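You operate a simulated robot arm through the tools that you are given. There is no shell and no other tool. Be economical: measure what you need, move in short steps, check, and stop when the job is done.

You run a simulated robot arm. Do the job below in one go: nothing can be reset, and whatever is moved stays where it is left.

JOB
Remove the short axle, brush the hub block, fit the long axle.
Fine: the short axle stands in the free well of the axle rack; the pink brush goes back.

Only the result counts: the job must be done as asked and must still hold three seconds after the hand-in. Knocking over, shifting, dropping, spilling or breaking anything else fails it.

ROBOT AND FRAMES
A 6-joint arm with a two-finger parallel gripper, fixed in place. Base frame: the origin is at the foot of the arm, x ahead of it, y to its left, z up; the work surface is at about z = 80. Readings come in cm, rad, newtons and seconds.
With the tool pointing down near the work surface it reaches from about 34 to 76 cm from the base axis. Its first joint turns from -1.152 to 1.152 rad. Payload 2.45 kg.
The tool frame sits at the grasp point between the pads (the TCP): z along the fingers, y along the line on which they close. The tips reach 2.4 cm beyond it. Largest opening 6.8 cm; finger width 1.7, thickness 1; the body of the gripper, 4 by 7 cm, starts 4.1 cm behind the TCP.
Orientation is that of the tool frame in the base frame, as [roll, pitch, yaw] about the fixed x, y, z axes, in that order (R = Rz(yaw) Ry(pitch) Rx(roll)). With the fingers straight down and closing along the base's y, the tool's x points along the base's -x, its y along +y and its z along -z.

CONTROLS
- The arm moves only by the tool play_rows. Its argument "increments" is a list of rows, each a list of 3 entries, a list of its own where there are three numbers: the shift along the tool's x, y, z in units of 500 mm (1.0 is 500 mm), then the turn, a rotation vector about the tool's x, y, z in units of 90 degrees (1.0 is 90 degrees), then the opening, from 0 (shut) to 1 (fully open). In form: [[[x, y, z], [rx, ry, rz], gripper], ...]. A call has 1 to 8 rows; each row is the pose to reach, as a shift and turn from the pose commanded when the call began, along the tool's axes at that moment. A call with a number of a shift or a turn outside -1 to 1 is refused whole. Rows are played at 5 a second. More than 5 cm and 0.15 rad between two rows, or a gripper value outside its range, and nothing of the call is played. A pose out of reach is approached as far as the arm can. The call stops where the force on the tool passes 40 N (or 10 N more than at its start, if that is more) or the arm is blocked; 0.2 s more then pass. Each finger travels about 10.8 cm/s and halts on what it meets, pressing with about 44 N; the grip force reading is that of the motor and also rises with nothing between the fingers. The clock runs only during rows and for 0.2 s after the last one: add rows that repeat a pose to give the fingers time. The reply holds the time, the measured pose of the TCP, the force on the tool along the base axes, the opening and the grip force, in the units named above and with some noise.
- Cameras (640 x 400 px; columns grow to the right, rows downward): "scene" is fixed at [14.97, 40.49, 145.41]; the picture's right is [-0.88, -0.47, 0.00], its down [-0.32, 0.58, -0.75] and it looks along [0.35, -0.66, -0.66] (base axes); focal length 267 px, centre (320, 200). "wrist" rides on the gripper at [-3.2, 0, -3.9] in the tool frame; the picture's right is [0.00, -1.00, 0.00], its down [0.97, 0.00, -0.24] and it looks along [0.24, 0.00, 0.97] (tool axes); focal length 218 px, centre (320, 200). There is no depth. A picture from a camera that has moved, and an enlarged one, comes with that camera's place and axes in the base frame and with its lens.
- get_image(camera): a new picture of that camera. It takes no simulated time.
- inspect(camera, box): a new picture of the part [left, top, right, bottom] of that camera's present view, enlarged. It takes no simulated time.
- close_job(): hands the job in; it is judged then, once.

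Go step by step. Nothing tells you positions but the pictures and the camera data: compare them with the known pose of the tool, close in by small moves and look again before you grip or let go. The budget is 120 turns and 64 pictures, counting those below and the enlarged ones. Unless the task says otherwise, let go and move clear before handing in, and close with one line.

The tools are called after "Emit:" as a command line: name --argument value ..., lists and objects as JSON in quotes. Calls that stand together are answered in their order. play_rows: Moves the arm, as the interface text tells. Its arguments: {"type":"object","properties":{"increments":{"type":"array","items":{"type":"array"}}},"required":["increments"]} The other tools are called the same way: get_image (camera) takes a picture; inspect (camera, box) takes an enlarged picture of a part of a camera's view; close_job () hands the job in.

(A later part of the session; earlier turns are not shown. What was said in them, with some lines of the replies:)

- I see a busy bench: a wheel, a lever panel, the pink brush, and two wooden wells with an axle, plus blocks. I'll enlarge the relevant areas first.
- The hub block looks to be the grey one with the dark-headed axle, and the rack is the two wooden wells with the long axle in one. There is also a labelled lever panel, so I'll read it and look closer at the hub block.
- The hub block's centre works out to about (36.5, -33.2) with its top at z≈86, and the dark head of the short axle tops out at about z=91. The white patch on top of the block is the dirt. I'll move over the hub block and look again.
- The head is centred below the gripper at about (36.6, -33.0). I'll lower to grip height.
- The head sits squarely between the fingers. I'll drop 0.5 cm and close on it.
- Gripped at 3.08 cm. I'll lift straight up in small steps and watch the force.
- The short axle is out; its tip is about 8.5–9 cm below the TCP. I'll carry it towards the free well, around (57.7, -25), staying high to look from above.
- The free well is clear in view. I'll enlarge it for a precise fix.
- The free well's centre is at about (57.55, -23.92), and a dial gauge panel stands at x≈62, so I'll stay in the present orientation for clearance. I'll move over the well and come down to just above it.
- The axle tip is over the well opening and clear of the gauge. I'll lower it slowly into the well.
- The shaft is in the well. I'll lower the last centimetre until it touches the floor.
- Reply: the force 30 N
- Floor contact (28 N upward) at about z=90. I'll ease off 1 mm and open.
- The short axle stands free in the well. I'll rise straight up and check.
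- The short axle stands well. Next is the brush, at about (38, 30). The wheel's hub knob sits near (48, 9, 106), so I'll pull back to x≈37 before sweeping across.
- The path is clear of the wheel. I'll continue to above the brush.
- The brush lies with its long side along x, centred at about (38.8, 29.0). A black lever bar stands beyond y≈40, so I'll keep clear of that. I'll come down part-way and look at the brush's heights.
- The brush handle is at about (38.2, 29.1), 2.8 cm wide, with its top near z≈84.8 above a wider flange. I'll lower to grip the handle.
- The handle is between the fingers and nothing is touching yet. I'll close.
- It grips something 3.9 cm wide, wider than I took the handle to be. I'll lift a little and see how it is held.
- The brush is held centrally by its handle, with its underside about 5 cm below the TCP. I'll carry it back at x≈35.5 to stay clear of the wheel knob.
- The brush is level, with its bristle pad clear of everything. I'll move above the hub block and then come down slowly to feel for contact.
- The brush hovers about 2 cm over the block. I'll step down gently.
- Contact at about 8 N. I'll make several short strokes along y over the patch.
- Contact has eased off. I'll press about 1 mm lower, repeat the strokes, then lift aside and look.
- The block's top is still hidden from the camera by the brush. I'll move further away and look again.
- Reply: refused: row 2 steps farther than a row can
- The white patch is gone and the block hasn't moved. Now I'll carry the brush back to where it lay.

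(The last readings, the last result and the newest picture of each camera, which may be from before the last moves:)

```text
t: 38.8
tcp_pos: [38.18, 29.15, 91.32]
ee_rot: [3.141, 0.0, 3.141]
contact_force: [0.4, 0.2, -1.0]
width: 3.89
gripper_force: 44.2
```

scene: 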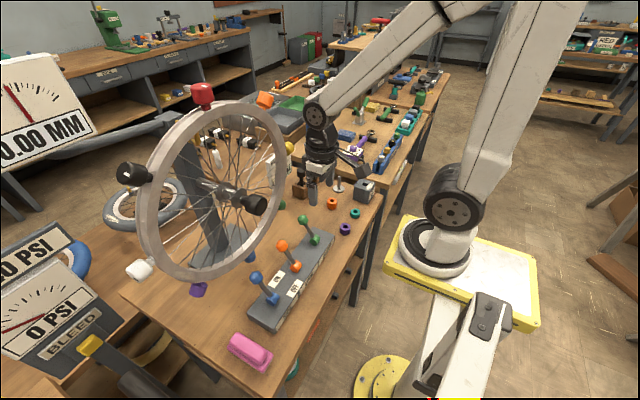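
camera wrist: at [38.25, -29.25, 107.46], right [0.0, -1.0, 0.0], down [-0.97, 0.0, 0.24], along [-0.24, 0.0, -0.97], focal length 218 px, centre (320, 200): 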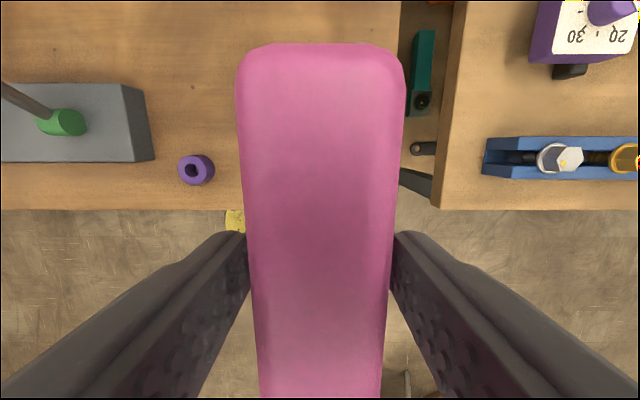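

Over the old spot, about 6 cm up. I'll lower the rest, slowing near the table.

Emit:
play_rows --increments '[[[0, 0.001, 0.05], [0, 0, 0], 0], [[0.001, 0.002, 0.09], [0, 0, 0], 0], [[0.001, 0.002, 0.105], [0, 0, 0], 0], [[0.001, 0.002, 0.113], [0, 0, 0], 0], [[0.001, 0.002, 0.113], [0, 0, 0], 0]]'

Emit:
inspect --camera "scene" --box '[190, 280, 310, 400]'

```text
t: 40.0
tcp_pos: [38.07, 29.22, 85.56]
ee_rot: [-3.14, 0.0, 3.141]
contact_force: [0.4, -0.8, -0.9]
width: 3.88
gripper_force: 44.2
```

```text
3.33 times, centred on (250, 340) of scene
camera zoom: at [14.97, 40.49, 145.41], right [-0.88, -0.47, 0.0], down [-0.32, 0.58, -0.75], along [0.35, -0.66, -0.66], focal length 890 px, centre (553, -267)
```

zoom: 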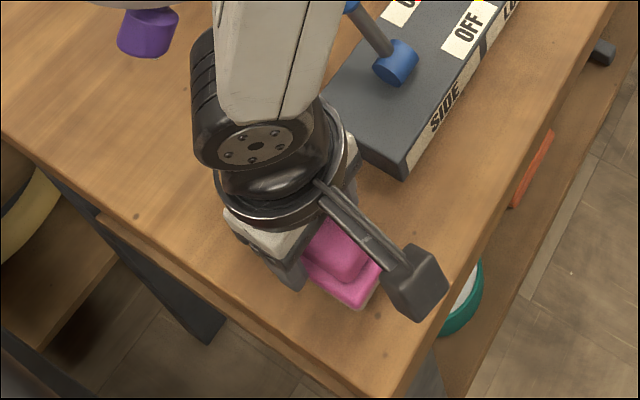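

Emit:
play_rows --increments '[[[0, 0, 0.003], [0, 0, 0], 0], [[0, 0, 0.006], [0, 0, 0], 0], [[0, 0, 0.008], [0, 0, 0], 0], [[0, 0, 0.008], [0, 0, 0], 0]]'

```text
t: 41.0
tcp_pos: [37.93, 29.24, 85.17]
ee_rot: [3.14, 0.001, 3.14]
contact_force: [0.7, -0.2, -1.3]
width: 3.91
gripper_force: 43.7
```

Emit:
play_rows --increments '[[[0, 0, 0.003], [0, 0, 0], 0], [[0, 0, 0.005], [0, 0, 0], 0], [[0, 0, 0.005], [0, 0, 0], 0]]'

```text
t: 41.8
tcp_pos: [38.03, 29.26, 85.01]
ee_rot: [3.141, -0.001, 3.141]
contact_force: [-3.7, -6.6, 23.5]
width: 3.88
gripper_force: 43.8
```

Table contact. I'll ease off slightly and open.

Emit:
play_rows --increments '[[[0, 0, -0.002], [0, 0, 0], 0], [[0, 0, -0.002], [0, 0, 0], 0.62], [[0, 0, -0.002], [0, 0, 0], 0.8], [[0, 0, -0.002], [0, 0, 0], 1], [[0, 0, -0.002], [0, 0, 0], 1]]'

Emit:
play_rows --increments '[[[0, 0, -0.02], [0, 0, 0], 1], [[0, 0, -0.08], [0, 0, 0], 1], [[0, 0, -0.17], [0, 0, 0], 1], [[0, 0, -0.26], [0, 0, 0], 1], [[0.03, -0.03, -0.34], [0, 0, 0], 1], [[0.05, -0.1, -0.38], [0, 0, 0], 1], [[0.05, -0.19, -0.38], [0, 0, 0], 1], [[0.05, -0.28, -0.38], [0, 0, 0], 1]]'

Emit:
inspect --camera "scene" --box '[190, 300, 310, 400]'

```text
t: 43.0
tcp_pos: [37.99, 29.28, 85.01]
ee_rot: [3.141, -0.002, -3.14]
contact_force: [-0.7, -0.4, 0.5]
width: 6.82
gripper_force: 0.0
```

```text
t: 44.8
tcp_pos: [35.62, 15.13, 104.15]
ee_rot: [3.142, 0.0, 3.14]
contact_force: [0.3, -0.8, -0.6]
width: 6.83
gripper_force: 0.1
```

```text
4.00 times, centred on (250, 350) of scene
camera zoom: at [14.97, 40.49, 145.41], right [-0.88, -0.47, 0.0], down [-0.32, 0.58, -0.75], along [0.35, -0.66, -0.66], focal length 1068 px, centre (600, -400)
```

zoom: 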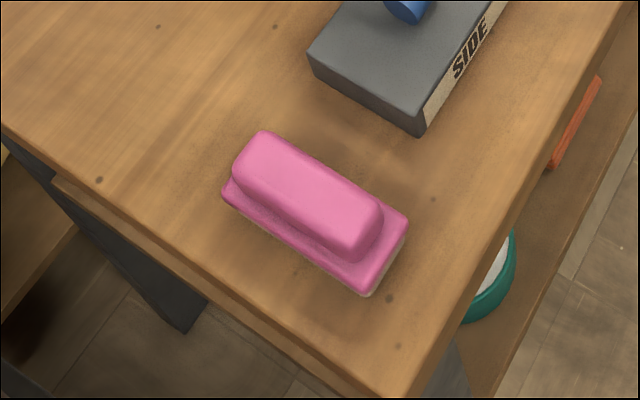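

The brush is back where it was. Next is the long axle, whose head top is at about (57.6, -33.7, 93.5). I'll sweep back and then approach it.

Emit:
play_rows --increments '[[[0, -0.09, -0.03], [0, 0, 0], 1], [[0, -0.18, -0.06], [0, 0, 0], 1], [[0, -0.27, -0.06], [0, 0, 0], 1], [[0, -0.36, -0.06], [0, 0, 0], 1], [[0, -0.45, -0.06], [0, 0, 0], 1], [[0, -0.54, -0.06], [0, 0, 0], 1], [[0, -0.63, -0.06], [0, 0, 0], 1], [[0, -0.72, -0.06], [0, 0, 0], 1]]'

Emit:
play_rows --increments '[[[-0.05, -0.07, 0], [0, 0, 0], 1], [[-0.11, -0.14, 0], [0, 0, 0], 1], [[-0.17, -0.2, 0], [0, 0, 0], 1], [[-0.24, -0.245, 0], [0, 0, 0], 1], [[-0.32, -0.255, 0], [0, 0, 0], 1], [[-0.4, -0.255, 0], [0, 0, 0], 1], [[-0.4, -0.255, 0], [0, 0, 0], 1]]'

Emit:
get_image --camera "wrist"

```text
t: 46.6
tcp_pos: [35.27, -20.97, 107.06]
ee_rot: [3.14, 0.001, -3.138]
contact_force: [0.5, 0.2, 0.1]
width: 6.81
gripper_force: 0.2
```

```text
t: 48.2
tcp_pos: [55.27, -33.58, 107.16]
ee_rot: [3.141, -0.001, 3.141]
contact_force: [0.5, -0.6, -1.0]
width: 6.83
gripper_force: 0.1
```

```text
20 pictures are left
camera wrist: at [58.5, -33.49, 111.1], right [0.0, -1.0, 0.0], down [-0.97, 0.0, 0.24], along [-0.24, 0.0, -0.97], focal length 218 px, centre (320, 200)
```

wrist: 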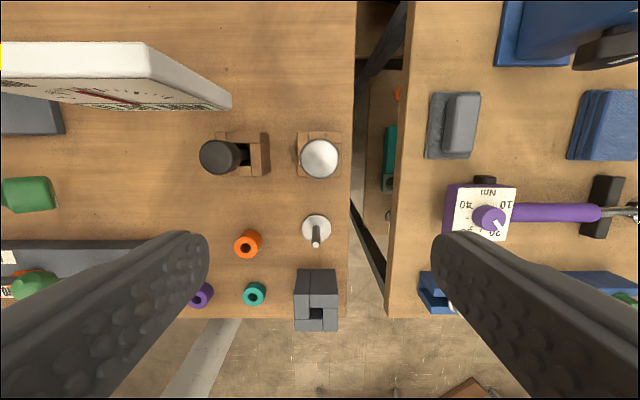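

The long axle's head is at about (57.6, -33.5). I'll move over it and come down to just above grip height.

Emit:
play_rows --increments '[[[-0.023, 0, 0.03], [0, 0, 0], 1], [[-0.046, 0, 0.1], [0, 0, 0], 1], [[-0.046, 0, 0.18], [0, 0, 0], 1], [[-0.046, 0, 0.24], [0, 0, 0], 1], [[-0.046, 0, 0.275], [0, 0, 0], 1], [[-0.046, 0, 0.275], [0, 0, 0], 1]]'

Emit:
get_image --camera "wrist"

Emit:
inspect --camera "scene" --box '[270, 110, 370, 220]'

```text
t: 49.6
tcp_pos: [57.74, -33.65, 93.24]
ee_rot: [-3.14, 0.0, 3.142]
contact_force: [-0.3, 0.2, 0.4]
width: 6.82
gripper_force: 0.0
```

```text
19 pictures are left
camera wrist: at [60.92, -33.63, 97.19], right [0.0, -1.0, 0.0], down [-0.97, 0.0, 0.24], along [-0.24, 0.0, -0.97], focal length 218 px, centre (320, 200)
```

wrist: 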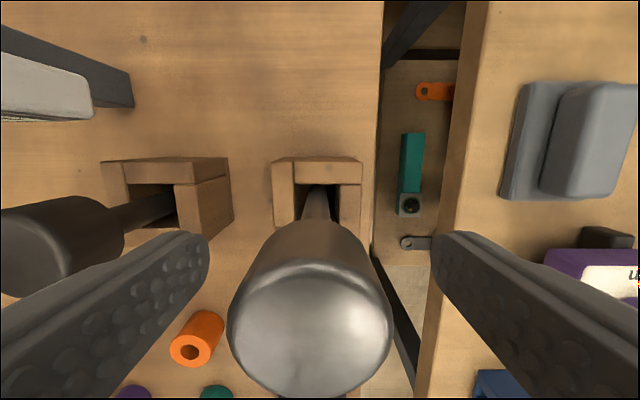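

```text
3.64 times, centred on (320, 165) of scene
camera zoom: at [14.97, 40.49, 145.41], right [-0.88, -0.47, 0.0], down [-0.32, 0.58, -0.75], along [0.35, -0.66, -0.66], focal length 971 px, centre (320, 327)
```

zoom: 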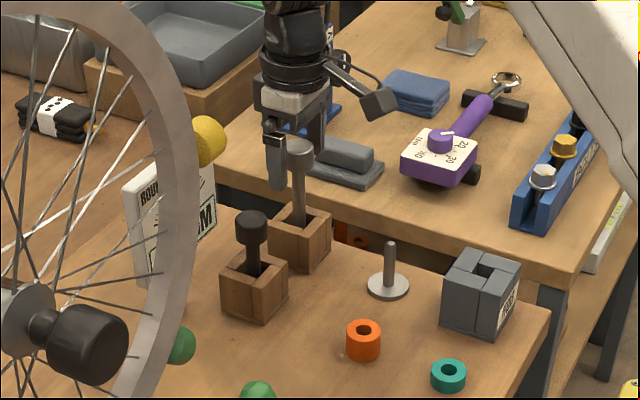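

The head top is at z≈93.6, centred. I'll drop 0.9 cm and grip.

Emit:
play_rows --increments '[[[0, 0.003, 0.009], [0, 0, 0], 1], [[0, 0.003, 0.018], [0, 0, 0], 1], [[0, 0.003, 0.018], [0, 0, 0], 0.5], [[0, 0.003, 0.018], [0, 0, 0], 0.2], [[0, 0.003, 0.018], [0, 0, 0], 0], [[0, 0.003, 0.018], [0, 0, 0], 0]]'

```text
t: 51.0
tcp_pos: [57.87, -33.39, 92.43]
ee_rot: [-3.141, 0.0, 3.14]
contact_force: [0.0, 0.2, 0.2]
width: 3.08
gripper_force: 43.6
```

Gripped at 3.08 cm. I'll lift straight up.

Emit:
play_rows --increments '[[[0, 0, -0.03], [0, 0, 0], 0], [[0, 0, -0.08], [0, 0, 0], 0], [[0, 0, -0.15], [0, 0, 0], 0], [[0, 0, -0.23], [0, 0, 0], 0], [[0, 0, -0.3], [0, 0, 0], 0], [[0, 0, -0.3], [0, 0, 0], 0]]'

Emit:
inspect --camera "scene" --box '[270, 80, 400, 210]'

```text
t: 52.4
tcp_pos: [57.87, -33.48, 107.46]
ee_rot: [3.14, -0.001, -3.14]
contact_force: [0.3, 0.3, -1.3]
width: 3.06
gripper_force: 44.0
```

```text
3.08 times, centred on (335, 145) of scene
camera zoom: at [14.97, 40.49, 145.41], right [-0.88, -0.47, 0.0], down [-0.32, 0.58, -0.75], along [0.35, -0.66, -0.66], focal length 821 px, centre (274, 369)
```

zoom: 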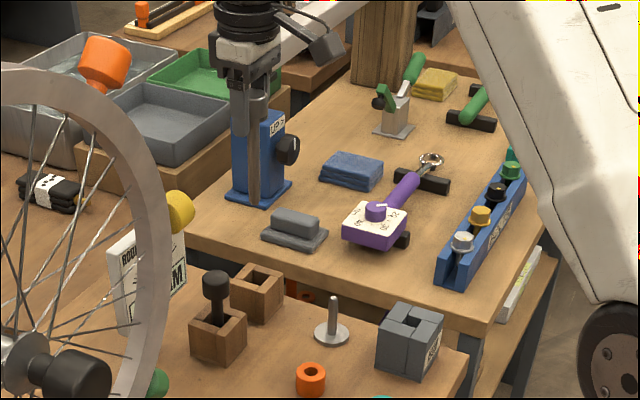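

The long axle is free. I'll move it back over the hub block.

Emit:
play_rows --increments '[[[0.085, 0.002, 0], [0, 0, 0], 0], [[0.17, 0.004, 0], [0, 0, 0], 0], [[0.255, 0.006, 0], [0, 0, 0], 0], [[0.34, 0.008, 0], [0, 0, 0], 0], [[0.425, 0.01, 0], [0, 0, 0], 0], [[0.425, 0.01, 0.08], [0, 0, 0], 0], [[0.425, 0.01, 0.08], [0, 0, 0], 0]]'

Emit:
inspect --camera "wrist" --box '[270, 130, 370, 230]'

Emit:
inspect --camera "scene" --box '[320, 120, 410, 220]'

```text
t: 54.0
tcp_pos: [36.43, -33.23, 103.54]
ee_rot: [-3.141, 0.002, -3.141]
contact_force: [-0.6, 0.0, -1.3]
width: 3.05
gripper_force: 44.3
```

```text
4.00 times, centred on (320, 180) of wrist
camera zoom: at [39.56, -33.22, 107.46], right [0.0, -1.0, 0.0], down [-0.97, 0.0, 0.24], along [-0.24, 0.0, -0.97], focal length 873 px, centre (320, 280)
```

zoom: 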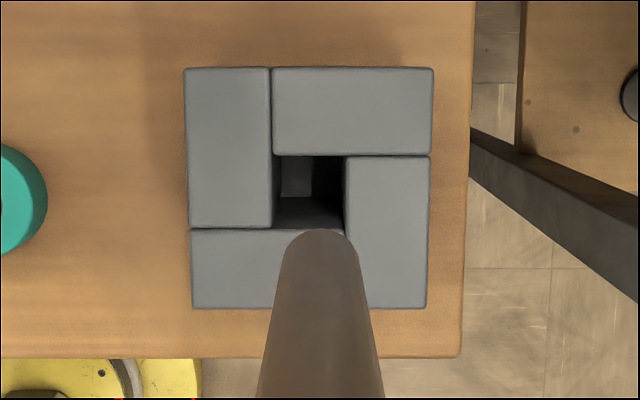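

```text
4.00 times, centred on (365, 170) of scene
camera zoom: at [14.97, 40.49, 145.41], right [-0.88, -0.47, 0.0], down [-0.32, 0.58, -0.75], along [0.35, -0.66, -0.66], focal length 1068 px, centre (140, 320)
```

zoom: 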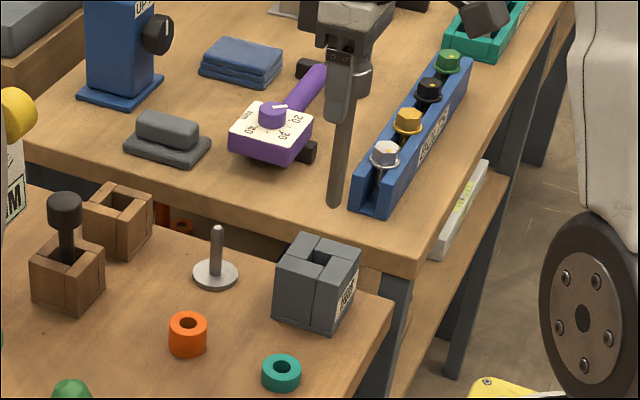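

The hub opening is at about (36.48, -32.95), and the tip is about 1 mm short in x and 2.3 mm off in y. I'll correct that, drop to just above the block and recheck.

Emit:
play_rows --increments '[[[-0.002, 0.0046, 0.03], [0, 0, 0], 0], [[-0.002, 0.0046, 0.07], [0, 0, 0], 0], [[-0.002, 0.0046, 0.1], [0, 0, 0], 0], [[-0.002, 0.0046, 0.1], [0, 0, 0], 0]]'

Emit:
inspect --camera "wrist" --box '[260, 130, 380, 250]'

Emit:
inspect --camera "scene" --box '[335, 140, 395, 210]'

```text
t: 55.0
tcp_pos: [36.63, -32.92, 98.43]
ee_rot: [-3.142, -0.001, 3.141]
contact_force: [-1.0, -0.2, -1.6]
width: 3.05
gripper_force: 44.0
```

```text
3.33 times, centred on (320, 190) of wrist
camera zoom: at [39.86, -32.78, 102.32], right [0.0, -1.0, 0.0], down [-0.97, 0.0, 0.24], along [-0.24, 0.0, -0.97], focal length 728 px, centre (320, 233)
```

zoom: 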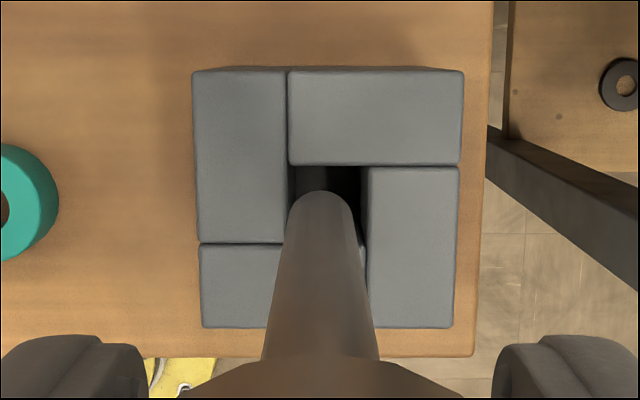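

```text
5.71 times, centred on (365, 175) of scene
camera zoom: at [14.97, 40.49, 145.41], right [-0.88, -0.47, 0.0], down [-0.32, 0.58, -0.75], along [0.35, -0.66, -0.66], focal length 1525 px, centre (63, 343)
```

zoom: 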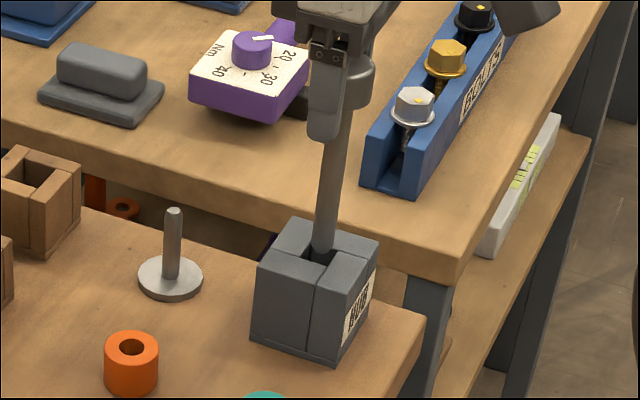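

The tip is nearly centred over the opening. I'll make a 1 mm trim and begin inserting gently.

Emit:
play_rows --increments '[[[-0.0016, -0.002, 0.0], [0, 0, 0], 0], [[-0.0016, -0.002, 0.015], [0, 0, 0], 0], [[-0.0016, -0.002, 0.03], [0, 0, 0], 0], [[-0.0016, -0.002, 0.045], [0, 0, 0], 0], [[-0.0016, -0.002, 0.045], [0, 0, 0], 0]]'

Emit:
inspect --camera "wrist" --box '[260, 130, 380, 250]'

```text
t: 56.2
tcp_pos: [36.83, -32.69, 96.11]
ee_rot: [-3.139, 0.002, -3.141]
contact_force: [-0.2, -5.1, 0.6]
width: 3.04
gripper_force: 43.5
```

```text
3.33 times, centred on (320, 190) of wrist
camera zoom: at [40.01, -32.68, 100.1], right [0.0, -1.0, 0.0], down [-0.97, 0.0, 0.24], along [-0.24, 0.0, -0.97], focal length 728 px, centre (320, 233)
```

zoom: 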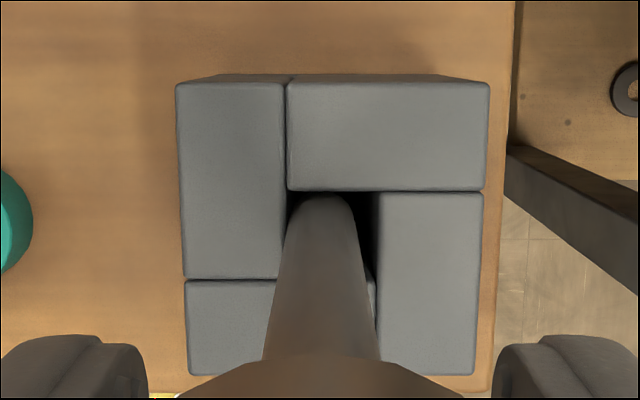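

The shaft is in the opening but leaning on its +y side. I'll shift about 2.5 mm towards -y and 1.5 mm towards -x, then check the force.

Emit:
play_rows --increments '[[[0.003, -0.005, 0], [0, 0, 0], 0], [[0.003, -0.005, 0], [0, 0, 0], 0]]'

Emit:
inspect --camera "wrist" --box '[260, 130, 380, 250]'

```text
t: 56.8
tcp_pos: [36.6, -32.94, 96.15]
ee_rot: [3.139, -0.001, -3.14]
contact_force: [0.5, 1.1, -0.1]
width: 3.05
gripper_force: 44.1
```

```text
3.33 times, centred on (320, 190) of wrist
camera zoom: at [39.82, -32.9, 100.06], right [0.0, -1.0, 0.0], down [-0.97, 0.0, 0.24], along [-0.24, 0.0, -0.97], focal length 728 px, centre (320, 233)
```

zoom: 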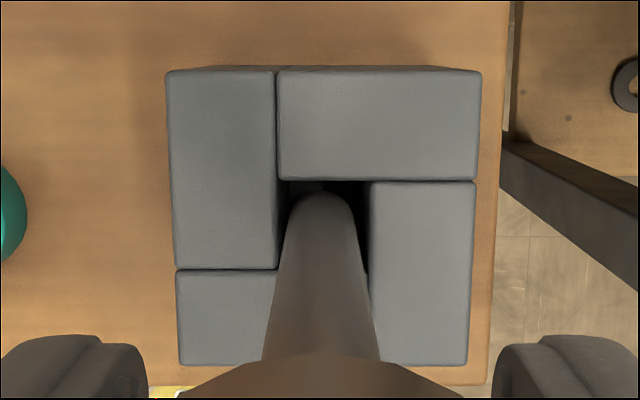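

Centred, with no side load. I'll continue down.

Emit:
play_rows --increments '[[[0, 0, 0.014], [0, 0, 0], 0], [[0, 0, 0.028], [0, 0, 0], 0], [[0, 0, 0.042], [0, 0, 0], 0], [[0, 0, 0.055], [0, 0, 0], 0], [[0, 0, 0.055], [0, 0, 0], 0]]'

```text
t: 58.0
tcp_pos: [36.67, -32.87, 93.46]
ee_rot: [-3.141, 0.001, 3.14]
contact_force: [4.3, 0.4, -1.5]
width: 3.02
gripper_force: 43.6
```

Emit:
play_rows --increments '[[[-0.001, 0, 0.006], [0, 0, 0], 0], [[-0.001, 0, 0.012], [0, 0, 0], 0], [[-0.001, 0, 0.017], [0, 0, 0], 0], [[-0.001, 0, 0.017], [0, 0, 0], 0]]'

```text
t: 59.0
tcp_pos: [36.63, -33.02, 92.53]
ee_rot: [3.141, 0.001, -3.141]
contact_force: [3.7, -2.0, -0.1]
width: 3.07
gripper_force: 44.6
```

Emit:
play_rows --increments '[[[-0.001, 0, 0.003], [0, 0, 0], 0], [[-0.001, 0, 0.006], [0, 0, 0], 0], [[-0.001, 0, 0.006], [0, 0, 0], 0]]'

```text
t: 59.8
tcp_pos: [36.6, -33.06, 92.33]
ee_rot: [3.141, 0.002, 3.141]
contact_force: [-6.6, 1.7, 27.2]
width: 3.08
gripper_force: 43.9
```

Seated: 27 N upward at z≈92.3, as expected for the floor. I'll ease off, open and rise.

Emit:
play_rows --increments '[[[0, 0, -0.002], [0, 0, 0], 0], [[0, 0, -0.002], [0, 0, 0], 0.5], [[0, 0, -0.002], [0, 0, 0], 0.55], [[0, 0, -0.002], [0, 0, 0], 1], [[0, 0, -0.002], [0, 0, 0], 1]]'

Emit:
play_rows --increments '[[[0, 0, -0.03], [0, 0, 0], 1], [[0, 0, -0.1], [0, 0, 0], 1], [[0, 0, -0.19], [0, 0, 0], 1], [[0, 0, -0.28], [0, 0, 0], 1], [[0, 0.09, -0.28], [0, 0, 0], 1], [[0, 0.18, -0.28], [0, 0, 0], 1], [[0, 0.27, -0.28], [0, 0, 0], 1], [[0, 0.27, -0.28], [0, 0, 0], 1]]'

Emit:
inspect --camera "scene" --box '[280, 140, 390, 230]'

Emit:
get_image --camera "wrist"

```text
t: 61.0
tcp_pos: [36.64, -32.91, 92.33]
ee_rot: [-3.141, -0.001, 3.141]
contact_force: [-0.5, -0.2, 0.6]
width: 6.81
gripper_force: 0.0
```

```text
t: 62.8
tcp_pos: [36.61, -19.42, 106.55]
ee_rot: [-3.139, 0.001, 3.14]
contact_force: [0.7, -0.3, -0.3]
width: 6.8
gripper_force: 0.0
```

```text
4.44 times, centred on (335, 185) of scene
camera zoom: at [14.97, 40.49, 145.41], right [-0.88, -0.47, 0.0], down [-0.32, 0.58, -0.75], along [0.35, -0.66, -0.66], focal length 1186 px, centre (253, 267)
```

zoom: 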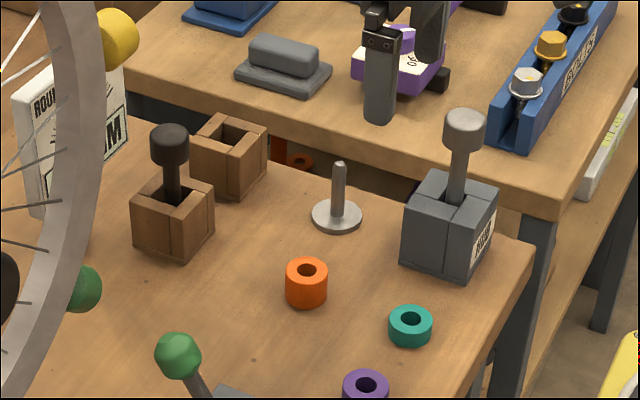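

```text
9 pictures are left
camera wrist: at [39.8, -19.25, 110.5], right [0.0, -1.0, 0.0], down [-0.97, 0.0, 0.24], along [-0.24, 0.0, -0.97], focal length 218 px, centre (320, 200)
```

wrist: 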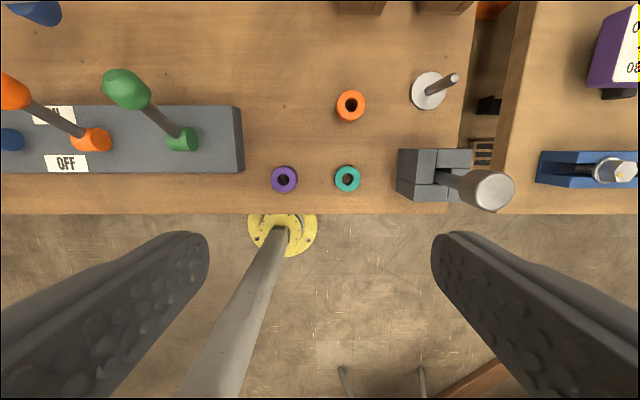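

The long axle stands in the clean hub block, the short axle is in the formerly free well, the brush is back in place, and the gripper is clear. I'll hand in.

Emit:
close_job

```text
The job is handed in.
```

The short axle is in the rack's free well, the hub block is brushed clean, the long axle is seated in it, and the pink brush is back within about 3 mm of where it lay.
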